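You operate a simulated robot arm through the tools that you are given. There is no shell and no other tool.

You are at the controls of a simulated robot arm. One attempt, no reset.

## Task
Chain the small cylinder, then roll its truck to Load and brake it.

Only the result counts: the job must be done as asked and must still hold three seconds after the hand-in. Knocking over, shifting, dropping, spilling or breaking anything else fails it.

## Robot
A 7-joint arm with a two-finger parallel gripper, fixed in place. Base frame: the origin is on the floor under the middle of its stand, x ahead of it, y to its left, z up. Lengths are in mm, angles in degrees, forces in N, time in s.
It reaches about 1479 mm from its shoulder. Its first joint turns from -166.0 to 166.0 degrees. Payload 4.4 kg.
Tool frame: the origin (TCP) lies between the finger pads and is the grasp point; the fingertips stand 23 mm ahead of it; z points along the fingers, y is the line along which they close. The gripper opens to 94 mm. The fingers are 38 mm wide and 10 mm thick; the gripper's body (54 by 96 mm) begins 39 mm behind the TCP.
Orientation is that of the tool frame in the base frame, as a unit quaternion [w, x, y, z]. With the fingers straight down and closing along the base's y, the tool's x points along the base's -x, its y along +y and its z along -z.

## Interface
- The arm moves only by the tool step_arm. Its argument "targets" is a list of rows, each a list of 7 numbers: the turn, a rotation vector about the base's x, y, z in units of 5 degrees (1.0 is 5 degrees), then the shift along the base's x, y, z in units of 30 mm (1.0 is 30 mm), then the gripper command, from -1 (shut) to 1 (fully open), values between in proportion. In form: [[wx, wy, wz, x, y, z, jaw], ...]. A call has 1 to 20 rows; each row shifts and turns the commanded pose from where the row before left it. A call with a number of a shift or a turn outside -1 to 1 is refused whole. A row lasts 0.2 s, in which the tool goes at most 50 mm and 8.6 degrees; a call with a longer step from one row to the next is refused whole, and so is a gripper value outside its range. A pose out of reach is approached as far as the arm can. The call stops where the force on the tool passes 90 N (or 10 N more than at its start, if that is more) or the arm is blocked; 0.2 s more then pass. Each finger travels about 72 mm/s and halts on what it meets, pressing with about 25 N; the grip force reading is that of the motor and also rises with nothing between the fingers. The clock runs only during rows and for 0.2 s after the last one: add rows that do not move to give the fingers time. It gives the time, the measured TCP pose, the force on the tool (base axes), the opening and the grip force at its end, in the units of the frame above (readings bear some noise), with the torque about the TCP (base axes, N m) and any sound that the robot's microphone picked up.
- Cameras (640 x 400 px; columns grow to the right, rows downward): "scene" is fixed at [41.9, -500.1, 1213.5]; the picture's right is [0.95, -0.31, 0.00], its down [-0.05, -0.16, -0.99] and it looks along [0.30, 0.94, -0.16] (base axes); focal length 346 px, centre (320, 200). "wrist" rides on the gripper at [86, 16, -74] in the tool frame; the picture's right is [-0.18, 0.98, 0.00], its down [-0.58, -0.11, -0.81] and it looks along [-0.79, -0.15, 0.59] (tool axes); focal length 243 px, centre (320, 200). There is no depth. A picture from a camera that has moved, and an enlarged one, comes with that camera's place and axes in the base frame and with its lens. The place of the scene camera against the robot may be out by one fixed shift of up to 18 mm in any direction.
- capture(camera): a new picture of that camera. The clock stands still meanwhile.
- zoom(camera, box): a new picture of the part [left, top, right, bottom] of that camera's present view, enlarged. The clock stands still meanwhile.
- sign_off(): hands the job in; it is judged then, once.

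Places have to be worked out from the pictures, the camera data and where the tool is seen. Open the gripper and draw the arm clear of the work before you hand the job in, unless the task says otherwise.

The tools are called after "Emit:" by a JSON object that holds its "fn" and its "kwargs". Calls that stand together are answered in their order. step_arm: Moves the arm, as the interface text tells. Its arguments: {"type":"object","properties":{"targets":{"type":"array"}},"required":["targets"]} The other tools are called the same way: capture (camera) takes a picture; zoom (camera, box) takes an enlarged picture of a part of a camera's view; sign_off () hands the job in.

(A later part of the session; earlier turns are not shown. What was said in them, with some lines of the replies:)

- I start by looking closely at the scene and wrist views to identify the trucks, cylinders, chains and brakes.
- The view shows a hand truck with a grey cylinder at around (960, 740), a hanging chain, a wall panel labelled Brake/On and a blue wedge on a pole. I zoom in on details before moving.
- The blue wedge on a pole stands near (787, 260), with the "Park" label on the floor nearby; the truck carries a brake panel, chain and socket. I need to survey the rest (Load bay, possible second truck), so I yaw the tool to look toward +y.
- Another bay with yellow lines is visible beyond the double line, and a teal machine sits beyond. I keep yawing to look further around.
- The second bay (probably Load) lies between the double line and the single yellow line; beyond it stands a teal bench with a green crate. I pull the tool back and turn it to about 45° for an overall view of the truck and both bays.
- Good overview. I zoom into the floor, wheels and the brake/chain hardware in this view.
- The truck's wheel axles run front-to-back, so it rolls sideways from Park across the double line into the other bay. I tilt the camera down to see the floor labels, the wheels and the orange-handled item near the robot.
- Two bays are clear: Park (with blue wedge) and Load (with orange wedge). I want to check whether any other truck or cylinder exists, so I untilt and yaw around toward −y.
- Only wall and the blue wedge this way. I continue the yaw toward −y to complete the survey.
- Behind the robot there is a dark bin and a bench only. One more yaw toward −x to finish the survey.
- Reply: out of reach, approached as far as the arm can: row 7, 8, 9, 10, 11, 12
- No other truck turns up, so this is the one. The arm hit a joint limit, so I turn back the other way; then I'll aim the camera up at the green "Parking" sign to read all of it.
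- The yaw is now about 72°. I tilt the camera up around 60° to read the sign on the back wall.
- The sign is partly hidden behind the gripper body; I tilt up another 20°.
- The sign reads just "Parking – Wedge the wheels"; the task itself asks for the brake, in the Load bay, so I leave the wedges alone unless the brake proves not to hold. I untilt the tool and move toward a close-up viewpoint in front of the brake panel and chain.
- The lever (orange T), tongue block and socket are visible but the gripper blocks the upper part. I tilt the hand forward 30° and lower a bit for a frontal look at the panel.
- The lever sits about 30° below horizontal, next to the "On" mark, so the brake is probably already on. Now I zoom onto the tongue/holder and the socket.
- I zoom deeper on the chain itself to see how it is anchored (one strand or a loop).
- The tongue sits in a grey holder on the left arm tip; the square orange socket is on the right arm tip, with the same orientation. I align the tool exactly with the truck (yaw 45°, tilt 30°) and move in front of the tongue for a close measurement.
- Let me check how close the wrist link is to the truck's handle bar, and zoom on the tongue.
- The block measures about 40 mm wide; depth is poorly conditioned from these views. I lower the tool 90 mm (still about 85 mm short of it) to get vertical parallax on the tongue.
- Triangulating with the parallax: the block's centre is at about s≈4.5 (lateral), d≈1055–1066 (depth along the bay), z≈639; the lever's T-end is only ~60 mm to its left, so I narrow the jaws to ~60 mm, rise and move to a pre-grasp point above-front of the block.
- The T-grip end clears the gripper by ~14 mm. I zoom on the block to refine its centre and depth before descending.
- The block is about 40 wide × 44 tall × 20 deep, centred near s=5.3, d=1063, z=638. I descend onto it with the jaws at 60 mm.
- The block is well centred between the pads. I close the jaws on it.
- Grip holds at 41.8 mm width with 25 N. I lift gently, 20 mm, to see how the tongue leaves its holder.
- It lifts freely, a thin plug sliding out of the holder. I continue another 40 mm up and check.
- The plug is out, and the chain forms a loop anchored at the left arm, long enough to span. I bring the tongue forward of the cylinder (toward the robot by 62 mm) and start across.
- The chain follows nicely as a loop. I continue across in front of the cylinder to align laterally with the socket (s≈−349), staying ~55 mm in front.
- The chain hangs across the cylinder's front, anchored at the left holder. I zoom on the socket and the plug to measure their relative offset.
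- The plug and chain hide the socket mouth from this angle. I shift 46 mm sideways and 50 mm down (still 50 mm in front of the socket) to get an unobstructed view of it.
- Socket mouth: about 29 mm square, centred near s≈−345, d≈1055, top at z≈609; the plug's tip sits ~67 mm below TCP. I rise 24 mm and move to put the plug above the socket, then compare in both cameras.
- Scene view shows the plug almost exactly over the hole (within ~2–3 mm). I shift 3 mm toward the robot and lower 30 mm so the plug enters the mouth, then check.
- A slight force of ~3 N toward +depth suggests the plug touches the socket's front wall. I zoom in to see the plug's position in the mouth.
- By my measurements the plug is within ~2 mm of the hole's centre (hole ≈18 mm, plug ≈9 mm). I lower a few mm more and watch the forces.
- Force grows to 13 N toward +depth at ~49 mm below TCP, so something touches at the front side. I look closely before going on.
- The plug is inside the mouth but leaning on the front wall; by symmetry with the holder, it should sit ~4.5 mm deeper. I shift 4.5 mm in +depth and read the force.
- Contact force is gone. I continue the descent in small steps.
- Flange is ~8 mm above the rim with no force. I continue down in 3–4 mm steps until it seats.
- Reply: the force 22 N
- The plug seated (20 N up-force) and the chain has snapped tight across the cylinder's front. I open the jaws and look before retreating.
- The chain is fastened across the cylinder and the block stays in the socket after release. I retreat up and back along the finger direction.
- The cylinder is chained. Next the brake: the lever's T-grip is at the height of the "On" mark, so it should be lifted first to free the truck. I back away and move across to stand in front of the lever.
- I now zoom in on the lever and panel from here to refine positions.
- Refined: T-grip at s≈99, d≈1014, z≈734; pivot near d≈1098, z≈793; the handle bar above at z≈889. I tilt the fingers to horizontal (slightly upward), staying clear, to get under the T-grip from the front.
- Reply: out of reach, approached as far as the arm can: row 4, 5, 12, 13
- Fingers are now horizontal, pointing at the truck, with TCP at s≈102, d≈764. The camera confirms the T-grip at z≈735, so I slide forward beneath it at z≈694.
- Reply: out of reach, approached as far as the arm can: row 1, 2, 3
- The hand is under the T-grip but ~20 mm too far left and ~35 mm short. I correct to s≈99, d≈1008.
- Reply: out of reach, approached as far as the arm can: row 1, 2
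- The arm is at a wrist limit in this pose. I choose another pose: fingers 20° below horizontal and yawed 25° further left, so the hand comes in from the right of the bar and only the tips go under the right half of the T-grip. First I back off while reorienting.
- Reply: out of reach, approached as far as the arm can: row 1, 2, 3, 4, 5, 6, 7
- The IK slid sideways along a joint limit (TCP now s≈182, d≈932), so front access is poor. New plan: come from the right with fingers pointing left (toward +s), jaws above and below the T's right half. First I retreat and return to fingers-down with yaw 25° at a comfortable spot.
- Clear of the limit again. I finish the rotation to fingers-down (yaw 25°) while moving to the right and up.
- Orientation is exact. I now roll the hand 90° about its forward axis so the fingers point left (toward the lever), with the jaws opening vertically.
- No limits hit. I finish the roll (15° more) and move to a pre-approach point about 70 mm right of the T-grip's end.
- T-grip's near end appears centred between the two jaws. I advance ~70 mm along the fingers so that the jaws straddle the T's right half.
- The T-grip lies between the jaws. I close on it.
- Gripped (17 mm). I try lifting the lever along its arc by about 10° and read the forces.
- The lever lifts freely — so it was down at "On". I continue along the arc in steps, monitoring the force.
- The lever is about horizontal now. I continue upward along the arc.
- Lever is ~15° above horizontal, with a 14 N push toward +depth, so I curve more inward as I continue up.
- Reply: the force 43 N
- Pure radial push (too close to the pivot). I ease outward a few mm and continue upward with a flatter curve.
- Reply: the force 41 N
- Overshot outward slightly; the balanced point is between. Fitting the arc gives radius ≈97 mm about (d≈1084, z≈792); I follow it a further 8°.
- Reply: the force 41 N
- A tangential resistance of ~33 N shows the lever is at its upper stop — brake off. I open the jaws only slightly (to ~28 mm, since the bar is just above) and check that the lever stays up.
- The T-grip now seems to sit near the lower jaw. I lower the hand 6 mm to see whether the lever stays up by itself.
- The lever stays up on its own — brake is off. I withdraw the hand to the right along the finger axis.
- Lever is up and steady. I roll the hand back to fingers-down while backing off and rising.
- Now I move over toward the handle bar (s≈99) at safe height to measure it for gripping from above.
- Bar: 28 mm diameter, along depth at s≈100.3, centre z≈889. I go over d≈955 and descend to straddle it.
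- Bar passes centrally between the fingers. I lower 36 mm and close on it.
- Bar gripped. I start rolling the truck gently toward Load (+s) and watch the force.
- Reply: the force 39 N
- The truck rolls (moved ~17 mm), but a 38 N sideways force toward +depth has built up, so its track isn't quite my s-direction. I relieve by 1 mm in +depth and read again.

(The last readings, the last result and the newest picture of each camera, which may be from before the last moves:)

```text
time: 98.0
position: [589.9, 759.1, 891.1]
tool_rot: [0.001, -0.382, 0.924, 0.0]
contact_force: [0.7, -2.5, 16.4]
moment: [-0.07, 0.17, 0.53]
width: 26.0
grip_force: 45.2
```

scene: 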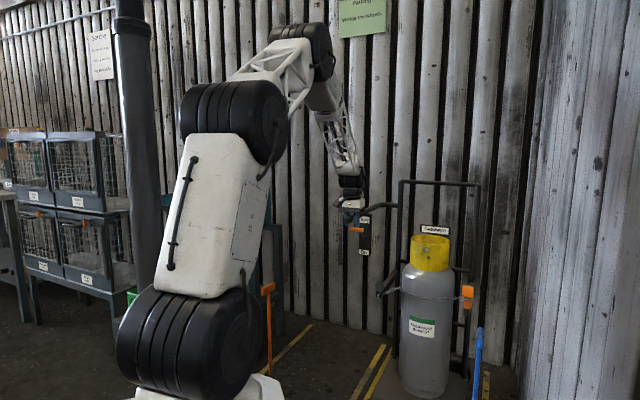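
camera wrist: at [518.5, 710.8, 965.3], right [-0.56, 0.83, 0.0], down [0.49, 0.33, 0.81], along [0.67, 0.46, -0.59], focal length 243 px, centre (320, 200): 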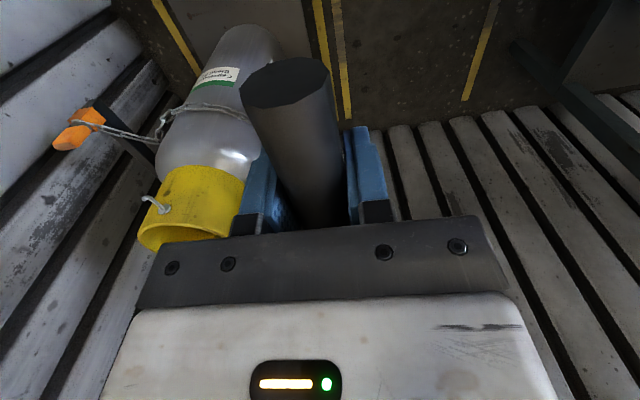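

Relieved. I roll a further ~40 mm with a small +depth component and check again.

Emit:
{"fn": "step_arm", "kwargs": {"targets": [[0, 0, 0, -0.07, 0.075, 0, -1], [0, 0, 0, -0.115, 0.121, 0, -1], [0, 0, 0, -0.138, 0.145, 0, -1], [0, 0, 0, -0.138, 0.145, 0, -1], [0, 0, 0, -0.138, 0.145, 0, -1], [0, 0, 0, -0.138, 0.145, 0, -1], [0, 0, 0, -0.115, 0.121, 0, -1], [0, 0, 0, -0.07, 0.075, 0, -1]]}}

```text
time: 99.8
position: [564.7, 788.3, 889.7]
tool_rot: [0.002, -0.382, 0.924, 0.001]
contact_force: [-22.5, -24.1, 7.4]
moment: [0.47, -0.32, 0.64]
width: 25.8
grip_force: 45.1
```

Over-compensated slightly; the true track is nearly pure s. I relieve 0.9 mm and continue with a longer ramped roll (~130 mm).

Emit:
{"fn": "step_arm", "kwargs": {"targets": [[0, 0, 0, -0.021, -0.021, 0, -1], [0, 0, 0, -0.071, 0.071, 0, -1], [0, 0, 0, -0.141, 0.141, 0, -1], [0, 0, 0, -0.212, 0.212, 0, -1], [0, 0, 0, -0.283, 0.283, 0, -1], [0, 0, 0, -0.283, 0.283, 0, -1], [0, 0, 0, -0.283, 0.283, 0, -1], [0, 0, 0, -0.283, 0.283, 0, -1], [0, 0, 0, -0.283, 0.283, 0, -1], [0, 0, 0, -0.283, 0.283, 0, -1], [0, 0, 0, -0.283, 0.283, 0, -1], [0, 0, 0, -0.283, 0.283, 0, -1], [0, 0, 0, -0.212, 0.212, 0, -1], [0, 0, 0, -0.141, 0.141, 0, -1], [0, 0, 0, -0.071, 0.071, 0, -1]]}}

Emit:
{"fn": "capture", "kwargs": {"camera": "scene"}}

Emit:
{"fn": "capture", "kwargs": {"camera": "wrist"}}

```text
time: 103.0
position: [470.6, 880.7, 890.6]
tool_rot: [0.002, -0.382, 0.924, 0.001]
contact_force: [-11.5, -13.2, 9.4]
moment: [0.16, -0.14, 0.42]
width: 25.8
grip_force: 45.2
```

```text
taken
```

scene: 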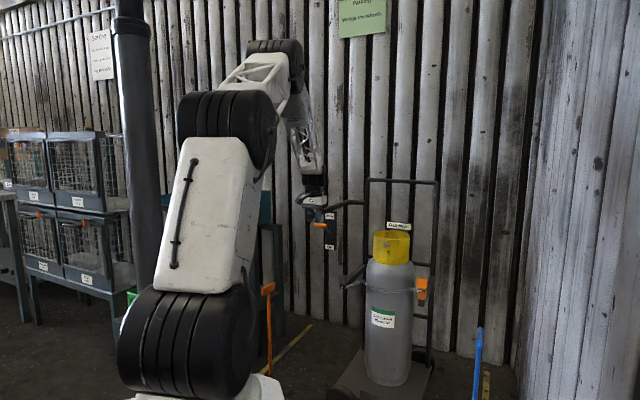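

```text
taken
camera wrist: at [398.6, 832.9, 964.6], right [-0.56, 0.83, 0.0], down [0.49, 0.33, 0.81], along [0.67, 0.45, -0.59], focal length 243 px, centre (320, 200)
```

wrist: 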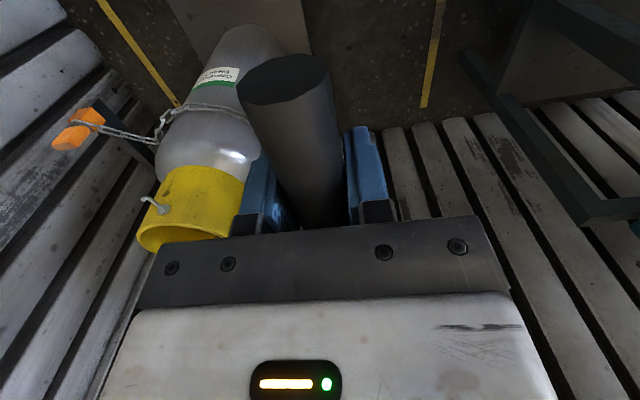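

Smooth rolling, now at s≈290 (188 mm done). I continue another ~156 mm.

Emit:
{"fn": "step_arm", "kwargs": {"targets": [[0, 0, 0, -0.071, 0.071, 0, -1], [0, 0, 0, -0.141, 0.141, 0, -1], [0, 0, 0, -0.212, 0.212, 0, -1], [0, 0, 0, -0.283, 0.283, 0, -1], [0, 0, 0, -0.283, 0.283, 0, -1], [0, 0, 0, -0.283, 0.283, 0, -1], [0, 0, 0, -0.283, 0.283, 0, -1], [0, 0, 0, -0.283, 0.283, 0, -1], [0, 0, 0, -0.283, 0.283, 0, -1], [0, 0, 0, -0.283, 0.283, 0, -1], [0, 0, 0, -0.283, 0.283, 0, -1], [0, 0, 0, -0.283, 0.283, 0, -1], [0, 0, 0, -0.283, 0.283, 0, -1], [0, 0, 0, -0.212, 0.212, 0, -1], [0, 0, 0, -0.141, 0.141, 0, -1], [0, 0, 0, -0.071, 0.071, 0, -1]]}}

Emit:
{"fn": "capture", "kwargs": {"camera": "scene"}}

Emit:
{"fn": "capture", "kwargs": {"camera": "wrist"}}

```text
time: 106.4
position: [358.2, 993.1, 889.8]
tool_rot: [0.001, -0.382, 0.924, 0.001]
contact_force: [-7.2, -6.2, -16.3]
moment: [-0.5, 0.45, 0.39]
width: 25.7
grip_force: 44.9
```

```text
taken
```

scene: 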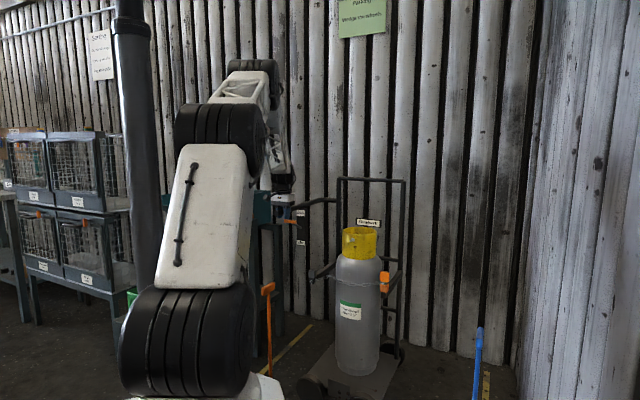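

```text
taken
camera wrist: at [287.3, 944.3, 964.6], right [-0.56, 0.83, 0.0], down [0.49, 0.33, 0.81], along [0.67, 0.46, -0.59], focal length 243 px, centre (320, 200)
```

wrist: 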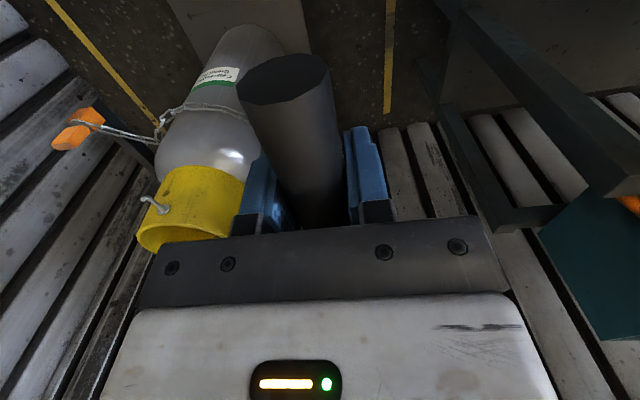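

s≈449 now (347 mm rolled); the bench posts remain outside the path (s≥720). I roll another ~150 mm and then check against the bay lines.

Emit:
{"fn": "step_arm", "kwargs": {"targets": [[0, 0, 0, -0.071, 0.071, 0, -1], [0, 0, 0, -0.141, 0.141, 0, -1], [0, 0, 0, -0.212, 0.212, 0, -1], [0, 0, 0, -0.283, 0.283, 0, -1], [0, 0, 0, -0.283, 0.283, 0, -1], [0, 0, 0, -0.283, 0.283, 0, -1], [0, 0, 0, -0.283, 0.283, 0, -1], [0, 0, 0, -0.283, 0.283, 0, -1], [0, 0, 0, -0.283, 0.283, 0, -1], [0, 0, 0, -0.283, 0.283, 0, -1], [0, 0, 0, -0.283, 0.283, 0, -1], [0, 0, 0, -0.283, 0.283, 0, -1], [0, 0, 0, -0.212, 0.212, 0, -1], [0, 0, 0, -0.141, 0.141, 0, -1], [0, 0, 0, -0.071, 0.071, 0, -1]]}}

Emit:
{"fn": "capture", "kwargs": {"camera": "scene"}}

Emit:
{"fn": "capture", "kwargs": {"camera": "wrist"}}

```text
time: 109.6
position: [256.6, 1095.2, 890.7]
tool_rot: [0.001, -0.382, 0.924, 0.0]
contact_force: [1.0, 2.9, -27.4]
moment: [-0.27, 0.26, 0.45]
width: 26.0
grip_force: 44.8
```

```text
taken
```

scene: 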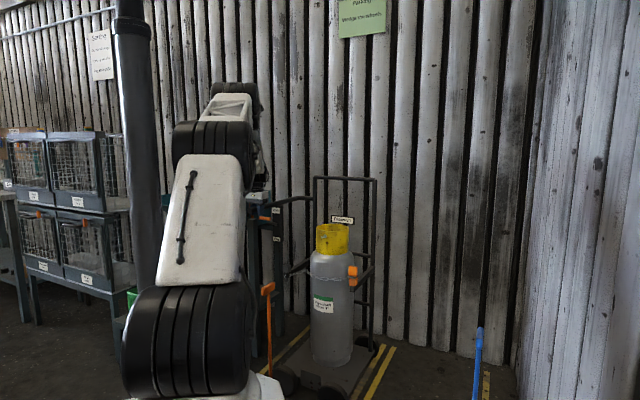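

```text
taken
camera wrist: at [185.8, 1045.9, 964.8], right [-0.56, 0.83, 0.0], down [0.49, 0.33, 0.81], along [0.67, 0.46, -0.59], focal length 243 px, centre (320, 200)
```

wrist: 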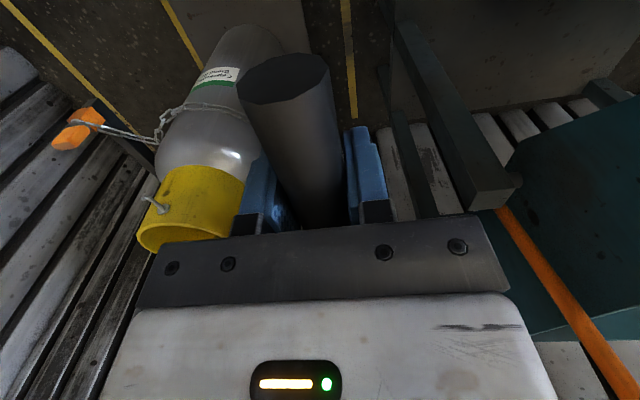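

s≈593; post tops measured at s≈800, well clear. I roll 62 mm more to near the Load-bay centre, then verify against the floor lines.

Emit:
{"fn": "step_arm", "kwargs": {"targets": [[0, 0, 0, -0.071, 0.071, 0, -1], [0, 0, 0, -0.141, 0.141, 0, -1], [0, 0, 0, -0.212, 0.212, 0, -1], [0, 0, 0, -0.212, 0.212, 0, -1], [0, 0, 0, -0.212, 0.212, 0, -1], [0, 0, 0, -0.212, 0.212, 0, -1], [0, 0, 0, -0.188, 0.188, 0, -1], [0, 0, 0, -0.141, 0.141, 0, -1], [0, 0, 0, -0.071, 0.071, 0, -1], [0, 0, 0, 0, 0, 0, -1]]}}

Emit:
{"fn": "zoom", "kwargs": {"camera": "scene", "box": [220, 160, 420, 400]}}

Emit:
{"fn": "capture", "kwargs": {"camera": "wrist"}}

```text
time: 111.8
position: [214.5, 1139.1, 889.3]
tool_rot: [0.001, -0.383, 0.924, 0.0]
contact_force: [-9.1, -9.8, -25.6]
moment: [-0.05, 0.12, 0.54]
width: 26.0
grip_force: 45.0
```

```text
1.67 times, centred on (320, 280) of scene
camera zoom: at [41.9, -500.1, 1213.5], right [0.95, -0.31, 0.0], down [-0.05, -0.16, -0.99], along [0.3, 0.94, -0.16], focal length 576 px, centre (320, 67)
```

zoom: 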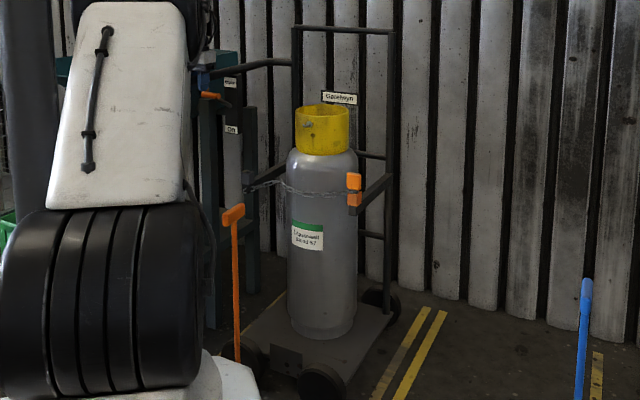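

```text
taken
camera wrist: at [142.2, 1089.5, 964.9], right [-0.56, 0.83, 0.0], down [0.49, 0.33, 0.81], along [0.67, 0.46, -0.59], focal length 243 px, centre (320, 200)
```

wrist: 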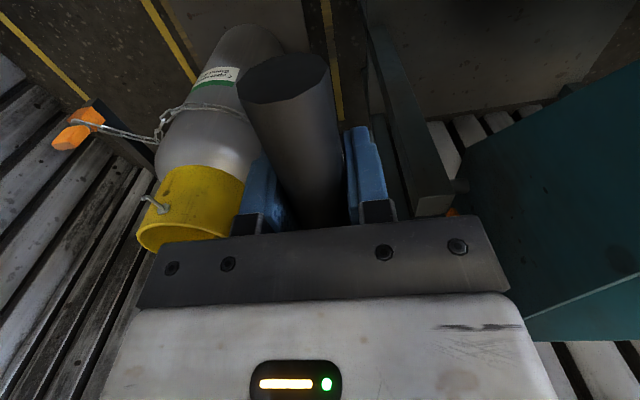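

The platform spans s≈191–577 against bay lines at 136 and ~638, so it is centred in Load within a few mm. I nudge 3 mm more, then open the jaws and check the truck stays put.

Emit:
{"fn": "step_arm", "kwargs": {"targets": [[0, 0, 0, -0.071, 0.071, 0, -1], [0, 0, 0, 0, 0, 0, -1], [0, 0, 0, 0, 0, 0, 0.3], [0, 0, 0, 0, 0, 0, 0.3], [0, 0, 0, 0, 0, 0, 0.3]]}}

Emit:
{"fn": "capture", "kwargs": {"camera": "wrist"}}

Emit:
{"fn": "zoom", "kwargs": {"camera": "scene", "box": [220, 160, 420, 400]}}

```text
time: 113.0
position: [211.6, 1140.0, 892.4]
tool_rot: [0.002, -0.382, 0.924, 0.001]
contact_force: [0.3, 0.3, 0.3]
moment: [0.01, -0.01, 0.01]
width: 61.0
grip_force: 0.0
```

```text
taken
camera wrist: at [140.3, 1091.4, 965.8], right [-0.56, 0.83, 0.0], down [0.49, 0.33, 0.81], along [0.67, 0.46, -0.59], focal length 243 px, centre (320, 200)
```

wrist: 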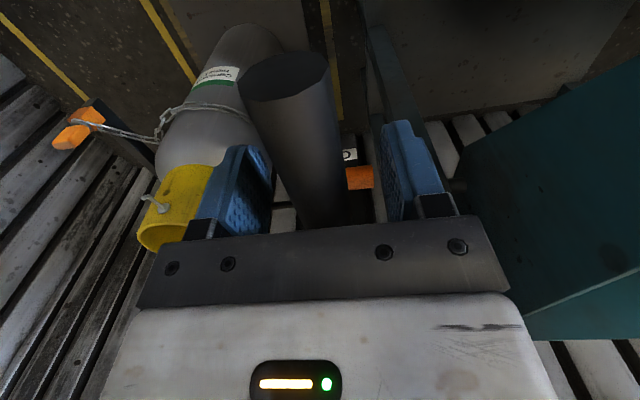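

```text
1.67 times, centred on (320, 280) of scene
camera zoom: at [41.9, -500.1, 1213.5], right [0.95, -0.31, 0.0], down [-0.05, -0.16, -0.99], along [0.3, 0.94, -0.16], focal length 576 px, centre (320, 67)
```

zoom: 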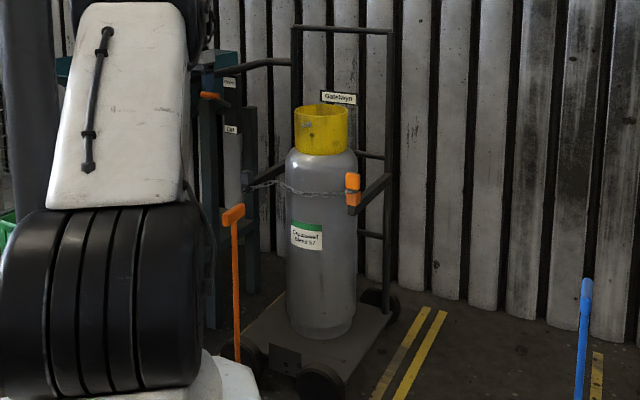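

Jaws open and the truck remains in place. I lift clear of the bar and step back to re-check everything.

Emit:
{"fn": "step_arm", "kwargs": {"targets": [[0, 0, 0, 0, 0, 0.8, 0.3], [0, 0, 0, 0, 0, 1, 0.3], [0, 0, 0, 0, 0, 1, 0.3], [0, 0, 0, 0, 0, 1, 0.3], [0, 0, 0, 0.09, -0.83, 0, 0.3], [0, 0, 0, 0.09, -0.83, 0, 0.3], [0, 0, 0, 0.09, -0.83, 0, 0.3], [0, 0, 0, 0.09, -0.83, 0, 0.3], [0, 0, 0, 0.09, -0.83, 0, 0.3], [0, 0, 0, 0.09, -0.83, 0, 0.3], [0, 0, 0, 0.09, -0.83, 0, 0.3], [0, 0, 0, 0.09, -0.83, 0, 0.3]]}}

Emit:
{"fn": "capture", "kwargs": {"camera": "wrist"}}

Emit:
{"fn": "zoom", "kwargs": {"camera": "scene", "box": [220, 160, 420, 400]}}

```text
time: 115.6
position: [233.4, 939.7, 1003.0]
tool_rot: [0.001, -0.383, 0.924, 0.001]
contact_force: [1.0, -0.4, 0.2]
moment: [0.04, -0.02, 0.01]
width: 61.1
grip_force: 0.0
```

```text
taken
camera wrist: at [162.5, 891.2, 1077.5], right [-0.56, 0.83, 0.0], down [0.49, 0.33, 0.81], along [0.67, 0.46, -0.59], focal length 243 px, centre (320, 200)
```

wrist: 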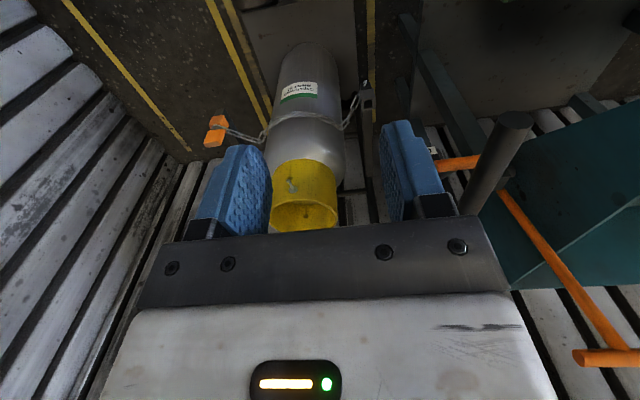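

```text
1.67 times, centred on (320, 280) of scene
camera zoom: at [41.9, -500.1, 1213.5], right [0.95, -0.31, 0.0], down [-0.05, -0.16, -0.99], along [0.3, 0.94, -0.16], focal length 576 px, centre (320, 67)
```

zoom: 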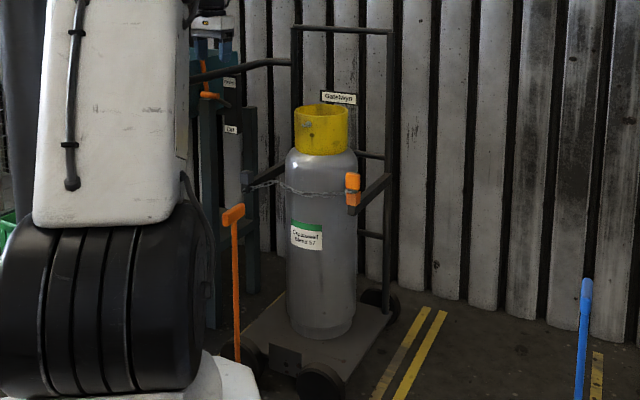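

The truck stays put. I zoom onto the floor to confirm the truck's centring in the Load bay.

Emit:
{"fn": "zoom", "kwargs": {"camera": "wrist", "box": [190, 0, 430, 150]}}

Emit:
{"fn": "zoom", "kwargs": {"camera": "wrist", "box": [400, 90, 560, 230]}}

```text
2.67 times, centred on (310, 75) of wrist
camera zoom: at [162.5, 891.2, 1077.5], right [-0.56, 0.83, 0.0], down [0.49, 0.33, 0.81], along [0.67, 0.46, -0.59], focal length 647 px, centre (347, 533)
```

zoom: 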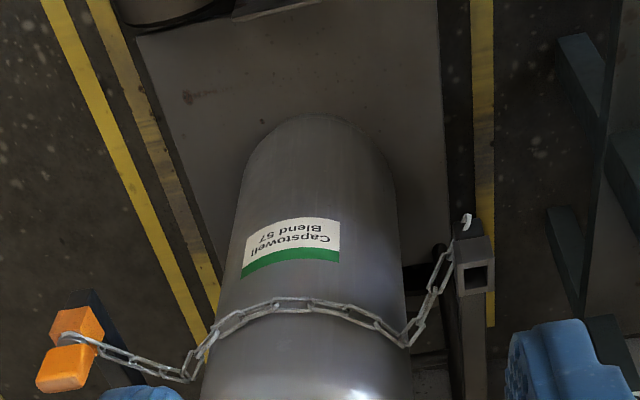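

```text
2.86 times, centred on (480, 160) of wrist
camera zoom: at [162.5, 891.2, 1077.5], right [-0.56, 0.83, 0.0], down [0.49, 0.33, 0.81], along [0.67, 0.46, -0.59], focal length 693 px, centre (-137, 314)
```

zoom: 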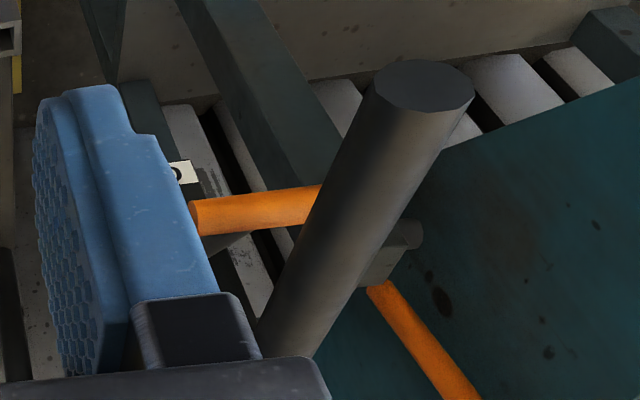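

Centring is confirmed (same margins as it had in Park). Now the brake: I yaw back to 25° and roll the hand 90° so the fingers point left again.

Emit:
{"fn": "step_arm", "kwargs": {"targets": [[0, 0, -1, 0, 0, 0, -0.36], [0, 0, -1, 0, 0, 0, -0.36], [0, 0, -1, 0, 0, 0, -0.36], [0, 0, -1, 0, 0, 0, -0.36], [0.9063, 0.4226, 0, 0, 0, 0, -0.36], [0.9063, 0.4226, 0, 0, 0, 0, -0.36], [0.9063, 0.4226, 0, 0, 0, 0, -0.36], [0.9063, 0.4226, 0, 0, 0, 0, -0.36], [0.9063, 0.4226, 0, 0, 0, 0, -0.36], [0.9063, 0.4226, 0, 0, 0, 0, -0.36], [0.9063, 0.4226, 0, 0, 0, 0, -0.36], [0.9063, 0.4226, 0, 0, 0, 0, -0.36], [0.9063, 0.4226, 0, 0, 0, 0, -0.36], [0.9063, 0.4226, 0, 0, 0, 0, -0.36], [0.9063, 0.4226, 0, 0, 0, 0, -0.36], [0.9063, 0.4226, 0, 0, 0, 0, -0.36]]}}

Emit:
{"fn": "capture", "kwargs": {"camera": "wrist"}}

Emit:
{"fn": "capture", "kwargs": {"camera": "scene"}}

```text
time: 119.0
position: [232.9, 941.6, 1005.4]
tool_rot: [-0.108, -0.186, 0.845, 0.489]
contact_force: [-0.2, 0.1, 0.5]
moment: [-0.02, -0.02, 0.01]
width: 30.4
grip_force: 0.0
```

```text
taken
camera wrist: at [179.1, 854.1, 1055.9], right [-0.04, 0.52, 0.85], down [0.84, -0.44, 0.31], along [0.54, 0.73, -0.42], focal length 243 px, centre (320, 200)
```

wrist: 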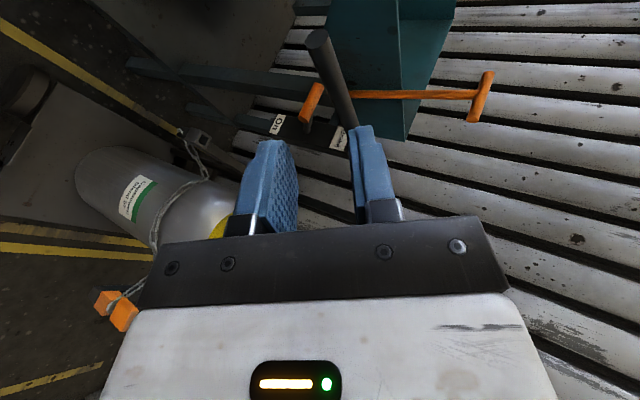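

```text
taken
```

scene: 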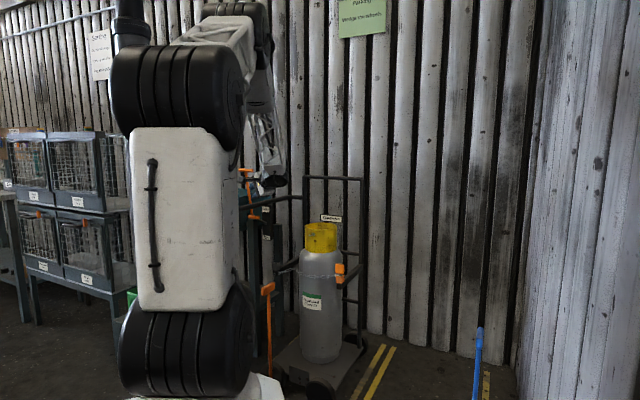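

No limits so far. I finish the roll and move to the pre-approach point right of the T-grip.

Emit:
{"fn": "step_arm", "kwargs": {"targets": [[0.9063, 0.4226, 0, 0, 0, 0, -0.36], [0.9063, 0.4226, 0, 0, 0, 0, -0.36], [0.9063, 0.4226, 0, 0, 0, 0, -0.36], [0.9063, 0.4226, 0, 0, 0, 0, -0.36], [0.9063, 0.4226, 0, 0, 0, 0, -0.36], [0.9063, 0.4226, 0, 0, 0, 0, -0.36], [0, 0, 0, 0.364, 0.819, -0.9, -0.36], [0, 0, 0, 0.364, 0.819, -0.9, -0.36], [0, 0, 0, 0.364, 0.819, -0.9, -0.36], [0, 0, 0, 0.364, 0.819, -0.9, -0.36], [0, 0, 0, 0.364, 0.819, -0.9, -0.36], [0, 0, 0, 0.364, 0.819, -0.9, -0.36]]}}

Emit:
{"fn": "capture", "kwargs": {"camera": "wrist"}}

Emit:
{"fn": "capture", "kwargs": {"camera": "scene"}}

```text
time: 121.6
position: [300.0, 1086.6, 843.0]
tool_rot: [-0.152, -0.151, 0.691, 0.69]
contact_force: [-0.3, 0.3, 0.4]
moment: [-0.01, -0.03, 0.01]
width: 30.2
grip_force: 0.1
```

```text
taken
camera wrist: at [253.3, 983.9, 859.4], right [0.17, 0.08, 0.98], down [0.87, -0.49, -0.11], along [0.47, 0.87, -0.15], focal length 243 px, centre (320, 200)
```

wrist: 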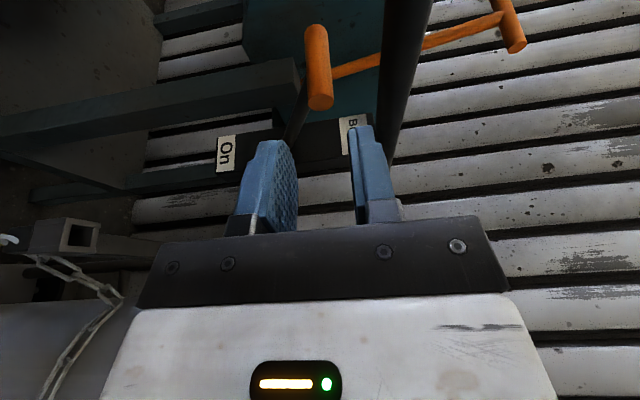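

```text
taken
```

scene: 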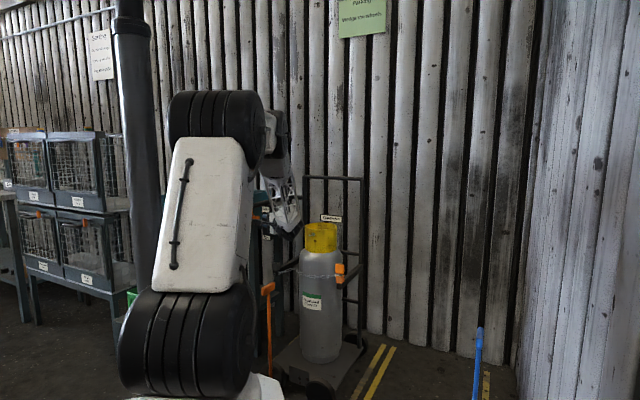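

T-grip's near end is centred between the jaws. I advance ~73 mm along the fingers.

Emit:
{"fn": "step_arm", "kwargs": {"targets": [[0, 0, 0, -0.204, 0.445, 0, -0.36], [0, 0, 0, -0.204, 0.445, 0, -0.36], [0, 0, 0, -0.204, 0.445, 0, -0.36], [0, 0, 0, -0.204, 0.445, 0, -0.36], [0, 0, 0, -0.204, 0.445, 0, -0.36]]}}

Emit:
{"fn": "capture", "kwargs": {"camera": "wrist"}}

```text
time: 122.8
position: [269.4, 1155.1, 843.8]
tool_rot: [-0.153, -0.151, 0.691, 0.69]
contact_force: [-0.5, -0.5, 0.3]
moment: [0.0, 0.04, -0.02]
width: 30.1
grip_force: 0.1
```

```text
taken
camera wrist: at [222.9, 1052.1, 859.0], right [0.17, 0.08, 0.98], down [0.87, -0.49, -0.11], along [0.47, 0.87, -0.15], focal length 243 px, centre (320, 200)
```

wrist: 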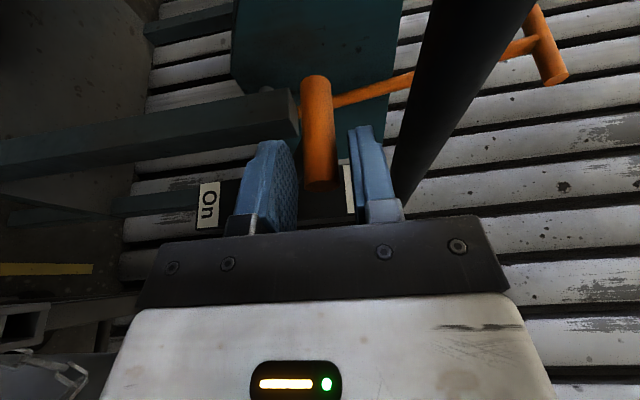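

Same geometry as before. I close on the T-grip.

Emit:
{"fn": "step_arm", "kwargs": {"targets": [[0, 0, 0, 0, 0, 0, -1], [0, 0, 0, 0, 0, 0, -1], [0, 0, 0, 0, 0, 0, -1]]}}

```text
time: 123.6
position: [269.0, 1155.1, 843.5]
tool_rot: [-0.152, -0.151, 0.691, 0.691]
contact_force: [0.3, 5.7, -0.8]
moment: [0.08, -0.08, -0.09]
width: 17.7
grip_force: 44.7
```

Gripped. I push the lever down along its arc in steps, checking forces.

Emit:
{"fn": "step_arm", "kwargs": {"targets": [[0, 0, 0, -0.151, -0.151, -0.4, -1], [0, 0, 0, -0.108, -0.108, -0.427, -1], [0, 0, 0, 0, 0, 0, -1]]}}

```text
time: 124.4
position: [260.9, 1147.7, 817.0]
tool_rot: [-0.153, -0.151, 0.691, 0.69]
contact_force: [3.2, -2.9, -1.6]
moment: [-0.08, 0.09, -0.11]
width: 17.4
grip_force: 45.2
```

Forces are small, the arc fits well. I continue past horizontal.

Emit:
{"fn": "step_arm", "kwargs": {"targets": [[0, 0, 0, -0.068, -0.068, -0.44, -1], [0, 0, 0, -0.021, -0.021, -0.45, -1], [0, 0, 0, 0.021, 0.021, -0.45, -1], [0, 0, 0, 0, 0, 0, -1]]}}

```text
time: 125.4
position: [259.5, 1146.0, 777.8]
tool_rot: [-0.152, -0.151, 0.692, 0.69]
contact_force: [-3.5, -3.2, 0.8]
moment: [0.14, -0.1, -0.32]
width: 17.7
grip_force: 45.1
```

Emit:
{"fn": "step_arm", "kwargs": {"targets": [[0, 0, 0, 0.068, 0.068, -0.44, -1], [0, 0, 0, 0.108, 0.108, -0.427, -1], [0, 0, 0, 0, 0, 0, -1]]}}

Emit:
{"fn": "capture", "kwargs": {"camera": "wrist"}}

```text
time: 126.2
position: [265.2, 1150.9, 754.6]
tool_rot: [-0.153, -0.151, 0.69, 0.691]
contact_force: [4.2, 7.1, 3.4]
moment: [0.11, -0.08, -0.03]
width: 17.6
grip_force: 44.5
```

```text
taken
camera wrist: at [217.7, 1048.6, 769.3], right [0.17, 0.08, 0.98], down [0.87, -0.49, -0.11], along [0.47, 0.87, -0.15], focal length 243 px, centre (320, 200)
```

wrist: 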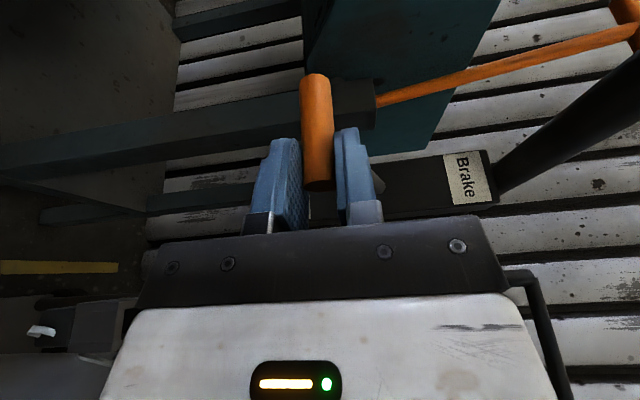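

Near the end of travel. I continue to the "On" position, watching for the stop.

Emit:
{"fn": "step_arm", "kwargs": {"targets": [[0, 0, 0, 0.14, 0.14, -0.397, -1], [0, 0, 0, 0.06, 0.06, -0.15, -1], [0, 0, 0, 0, 0, 0, -1]]}}

```text
time: 127.0
position: [268.9, 1155.9, 734.8]
tool_rot: [-0.153, -0.151, 0.691, 0.69]
contact_force: [-5.4, -7.5, 5.0]
moment: [0.13, 0.0, 0.36]
width: 17.8
grip_force: 44.5
```

At the original "On" height. I press a few mm further to make sure it is against its stop.

Emit:
{"fn": "step_arm", "kwargs": {"targets": [[0, 0, 0, 0.04, 0.04, -0.083, -1], [0, 0, 0, 0, 0, 0, -1]]}}

```text
time: 127.6
position: [269.3, 1158.5, 735.3]
tool_rot: [-0.152, -0.153, 0.69, 0.69]
contact_force: [-30.6, -23.8, 21.1]
moment: [0.18, -0.03, 0.39]
width: 17.7
grip_force: 44.8
```

Tangential resistance ~39 N: lever is at its lower stop (On). I open the jaws and check.

Emit:
{"fn": "step_arm", "kwargs": {"targets": [[0, 0, 0, 0, 0, 0, 0.0], [0, 0, 0, 0, 0, 0, 0.0], [0, 0, 0, 0, 0, 0, 0.0]]}}

Emit:
{"fn": "capture", "kwargs": {"camera": "wrist"}}

```text
time: 128.4
position: [271.2, 1157.3, 732.8]
tool_rot: [-0.153, -0.151, 0.691, 0.69]
contact_force: [-0.4, 0.1, -0.5]
moment: [0.04, -0.02, 0.02]
width: 47.0
grip_force: 0.2
```

```text
taken
camera wrist: at [225.0, 1054.7, 748.7], right [0.17, 0.08, 0.98], down [0.87, -0.49, -0.11], along [0.47, 0.87, -0.15], focal length 243 px, centre (320, 200)
```

wrist: 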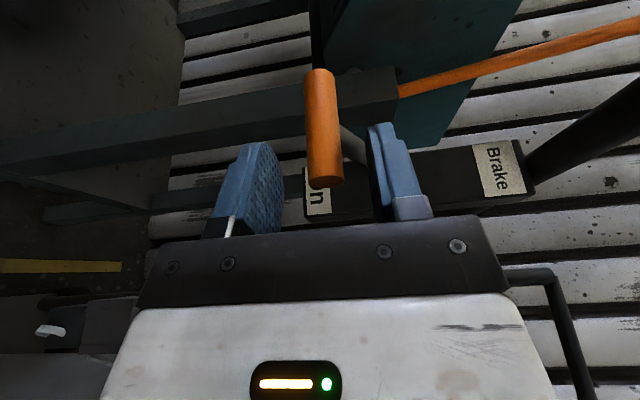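

Lever stays at On. I withdraw the hand to the right along the finger axis.

Emit:
{"fn": "step_arm", "kwargs": {"targets": [[0, 0, 0, 0.2, -0.43, 0, 0.0], [0, 0, 0, 0.352, -0.755, 0, 0.0], [0, 0, 0, 0.352, -0.755, 0, 0.0], [0, 0, 0, 0.352, -0.755, 0, 0.0], [0, 0, 0, 0.352, -0.755, 0, 0.0]]}}

Emit:
{"fn": "capture", "kwargs": {"camera": "wrist"}}

Emit:
{"fn": "capture", "kwargs": {"camera": "scene"}}

```text
time: 129.6
position: [318.9, 1055.7, 731.3]
tool_rot: [-0.152, -0.151, 0.691, 0.69]
contact_force: [0.3, -0.6, -0.1]
moment: [0.02, 0.01, -0.01]
width: 47.2
grip_force: 0.1
```

```text
taken
camera wrist: at [272.1, 952.2, 747.6], right [0.17, 0.08, 0.98], down [0.87, -0.49, -0.11], along [0.47, 0.87, -0.15], focal length 243 px, centre (320, 200)
```

wrist: 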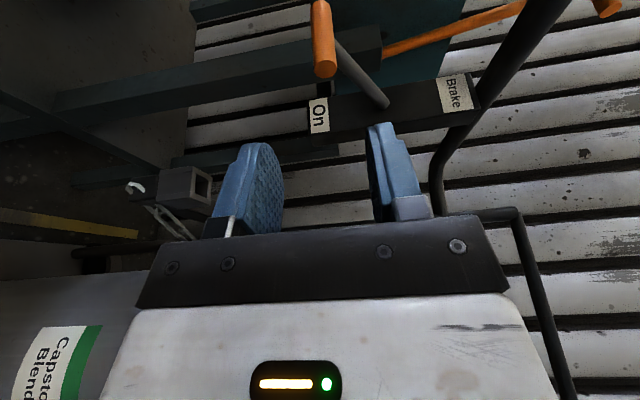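

```text
taken
```

scene: 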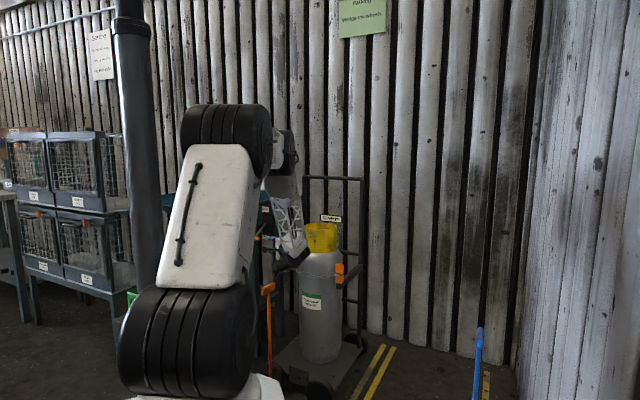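

Lever rests at "On" exactly as it first did. I roll the hand back to fingers-down while rising and backing away from the truck.

Emit:
{"fn": "step_arm", "kwargs": {"targets": [[-0.9063, -0.4226, 0, -0.171, -0.279, 0.498, 0.3], [-0.9063, -0.4226, 0, -0.171, -0.279, 0.498, 0.3], [-0.9063, -0.4226, 0, -0.171, -0.279, 0.498, 0.3], [-0.9063, -0.4226, 0, -0.171, -0.279, 0.498, 0.3], [-0.9063, -0.4226, 0, -0.171, -0.279, 0.498, 0.3], [-0.9063, -0.4226, 0, -0.171, -0.279, 0.498, 0.3], [-0.9063, -0.4226, 0, -0.171, -0.279, 0.498, 0.3], [-0.9063, -0.4226, 0, -0.171, -0.279, 0.498, 0.3], [-0.9063, -0.4226, 0, -0.171, -0.279, 0.498, 0.3], [-0.9063, -0.4226, 0, -0.171, -0.279, 0.498, 0.3], [-0.9063, -0.4226, 0, -0.171, -0.279, 0.498, 0.3], [-0.9063, -0.4226, 0, -0.171, -0.279, 0.498, 0.3], [-0.9063, -0.4226, 0, -0.171, -0.279, 0.498, 0.3], [-0.9063, -0.4226, 0, -0.171, -0.279, 0.498, 0.3], [-0.9063, -0.4226, 0, -0.171, -0.279, 0.498, 0.3], [-0.9063, -0.4226, 0, -0.171, -0.279, 0.498, 0.3], [-0.9063, -0.4226, 0, -0.171, -0.279, 0.498, 0.3], [-0.9063, -0.4226, 0, -0.171, -0.279, 0.498, 0.3]]}}

Emit:
{"fn": "capture", "kwargs": {"camera": "wrist"}}

Emit:
{"fn": "capture", "kwargs": {"camera": "scene"}}

```text
time: 133.4
position: [228.3, 903.6, 1002.2]
tool_rot: [0.002, -0.214, 0.977, 0.0]
contact_force: [0.6, -0.9, 0.2]
moment: [0.0, 0.03, 0.0]
width: 61.1
grip_force: 0.1
```

```text
taken
camera wrist: at [143.8, 882.9, 1075.4], right [-0.25, 0.97, 0.0], down [0.57, 0.15, 0.81], along [0.78, 0.2, -0.59], focal length 243 px, centre (320, 200)
```

wrist: 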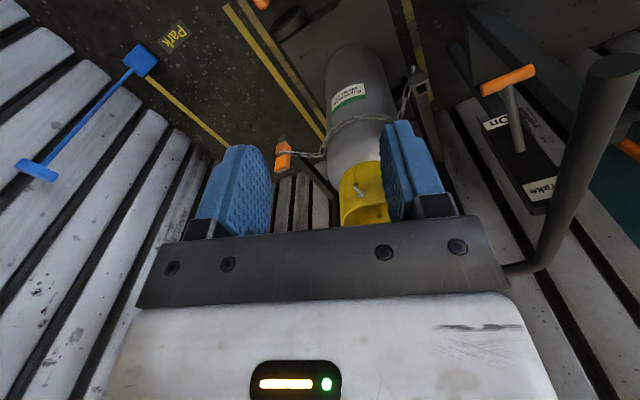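

```text
taken
```

scene: 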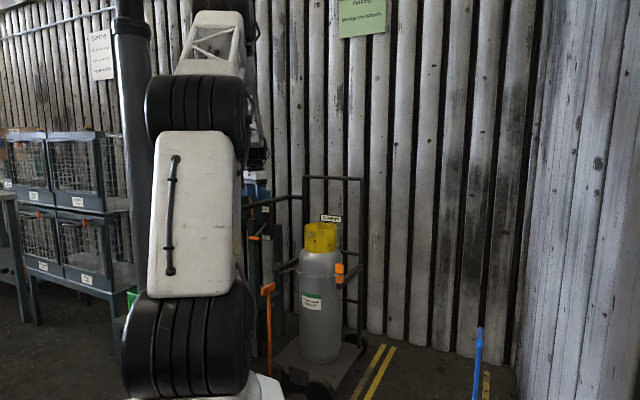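

Everything looks in place. I zoom in on the socket, lever and truck position for a final check.

Emit:
{"fn": "zoom", "kwargs": {"camera": "wrist", "box": [230, 60, 430, 200]}}

Emit:
{"fn": "zoom", "kwargs": {"camera": "scene", "box": [240, 200, 420, 400]}}

Emit:
{"fn": "zoom", "kwargs": {"camera": "wrist", "box": [460, 40, 640, 220]}}

Emit:
{"fn": "zoom", "kwargs": {"camera": "wrist", "box": [220, 0, 460, 110]}}

```text
2.86 times, centred on (330, 130) of wrist
camera zoom: at [143.8, 882.9, 1075.4], right [-0.25, 0.97, 0.0], down [0.57, 0.15, 0.81], along [0.78, 0.2, -0.59], focal length 693 px, centre (291, 400)
```

zoom: 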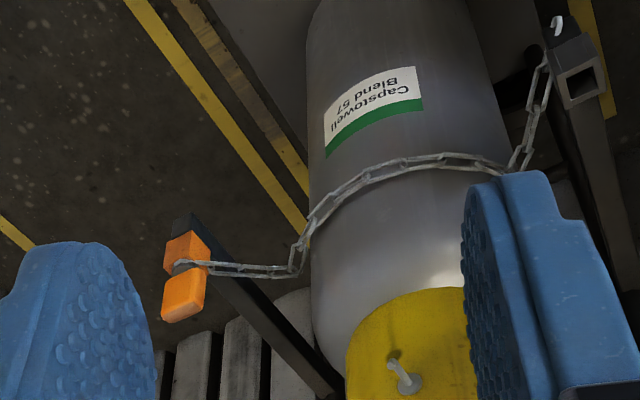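

```text
2.00 times, centred on (330, 300) of scene
camera zoom: at [41.9, -500.1, 1213.5], right [0.95, -0.31, 0.0], down [-0.05, -0.16, -0.99], along [0.3, 0.94, -0.16], focal length 692 px, centre (300, 0)
```

zoom: 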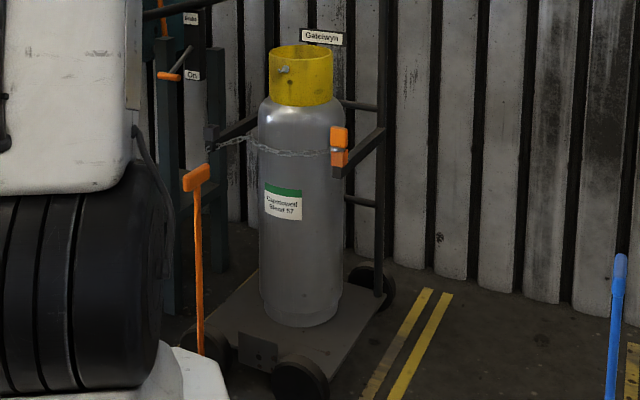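

```text
2.22 times, centred on (550, 130) of wrist
camera zoom: at [143.8, 882.9, 1075.4], right [-0.25, 0.97, 0.0], down [0.57, 0.15, 0.81], along [0.78, 0.2, -0.59], focal length 539 px, centre (-191, 356)
```

zoom: 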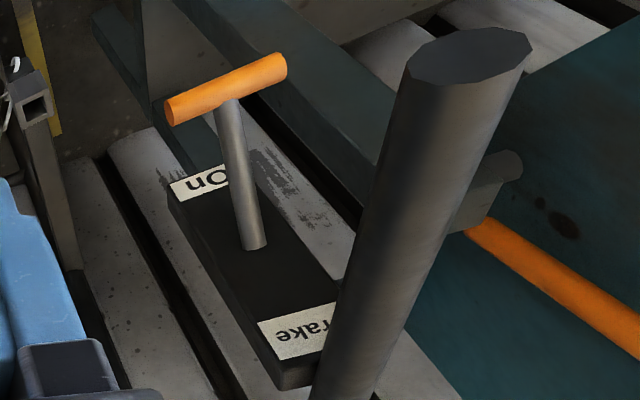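

```text
2.67 times, centred on (340, 55) of wrist
camera zoom: at [143.8, 882.9, 1075.4], right [-0.25, 0.97, 0.0], down [0.57, 0.15, 0.81], along [0.78, 0.2, -0.59], focal length 647 px, centre (267, 587)
```

zoom: 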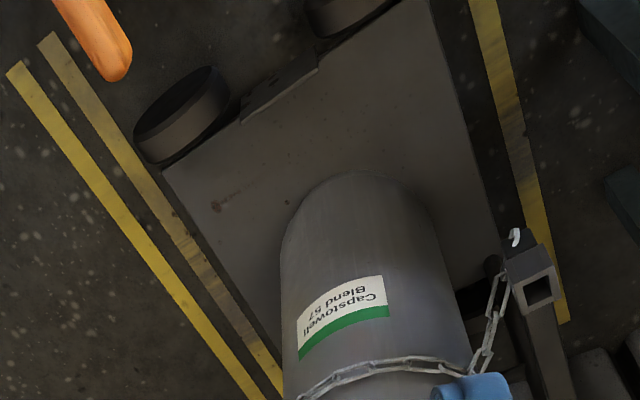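

The chain is seated and tight, the lever is on "On", and the truck sits between the Load lines; both wedges are undisturbed. I now open the gripper and draw the arm well clear.

Emit:
{"fn": "step_arm", "kwargs": {"targets": [[0, 0, 0, 0.1, -0.4, 0.9, 1], [0, 0, 0, 0.29, -0.96, 0.47, 1], [0, 0, 0, 0.29, -0.96, 0.47, 1], [0, 0, 0, 0.29, -0.96, 0.47, 1], [0, 0, 0, 0.29, -0.96, 0.47, 1], [0, 0, 0, 0.29, -0.96, 0.47, 1], [0, 0, 0, 0.29, -0.96, 0.47, 1], [0, 0, 0, 0.29, -0.96, 0.47, 1], [0, 0, 0, 0.29, -0.96, 0.47, 1], [0, 0, 0, 0.29, -0.96, 0.47, 1], [0, 0, 0, 0.29, -0.96, 0.47, 1], [0, 0, 0, 0.29, -0.96, 0.47, 1]]}}

Emit:
{"fn": "capture", "kwargs": {"camera": "scene"}}

Emit:
{"fn": "capture", "kwargs": {"camera": "wrist"}}

```text
time: 136.0
position: [325.5, 572.5, 1183.1]
tool_rot: [0.002, -0.216, 0.976, 0.0]
contact_force: [-0.2, -0.6, -0.2]
moment: [-0.01, 0.0, 0.0]
width: 94.2
grip_force: 0.1
```

```text
taken
```

scene: 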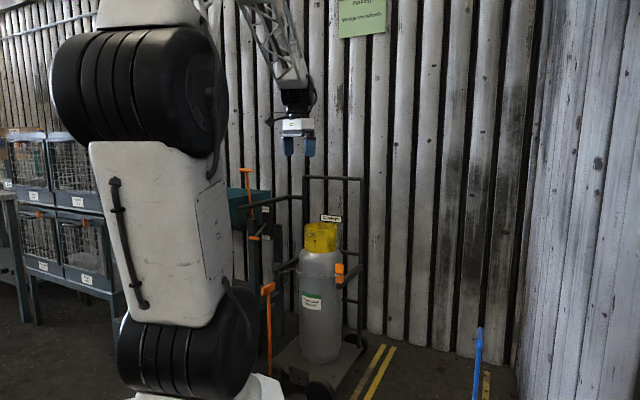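

```text
taken
camera wrist: at [240.5, 552.3, 1257.0], right [-0.25, 0.97, 0.0], down [0.57, 0.15, 0.81], along [0.78, 0.2, -0.59], focal length 243 px, centre (320, 200)
```

wrist: 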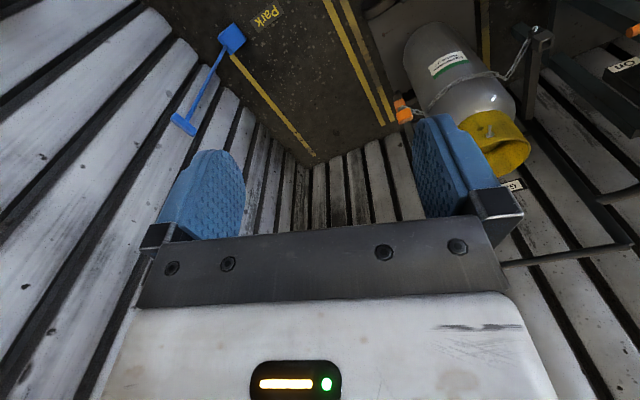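

The truck stands in the Load bay with its cylinder chained and the brake lever at On. Both wedges are where they were, and the arm is clear with the gripper open. I hand the job in.

Emit:
{"fn": "sign_off", "kwargs": {}}

```text
The job is handed in.
```

I chained the cylinder, rolled its truck from Park to Load, and set the brake, then handed the job in. I don't have the verdict.

- **Chain:** the plug is seated in the right-hand socket. It stayed there after I let go, with the chain across the front of the cylinder.
- **Truck:** it sits centred between the Load lines, with the same margins it had in Park. The brake was on at the start, so I lifted the lever to roll the truck.
- **Brake:** I pushed the lever back down to its lower stop, beside the "On" mark, and it stayed there.
- **Arm:** the gripper is open and the arm is drawn back, well away from the truck.

**The "small" cylinder:** I saw only one truck and one cylinder. The wrist limit stopped me looking fully around behind the robot, so I took that cylinder to be the one you meant.

**Wedges:** the sign on the wall over Load says "Parking – Wedge the wheels". You asked only for the brake and said not to shift anything else, so I left both wedges where they stood.
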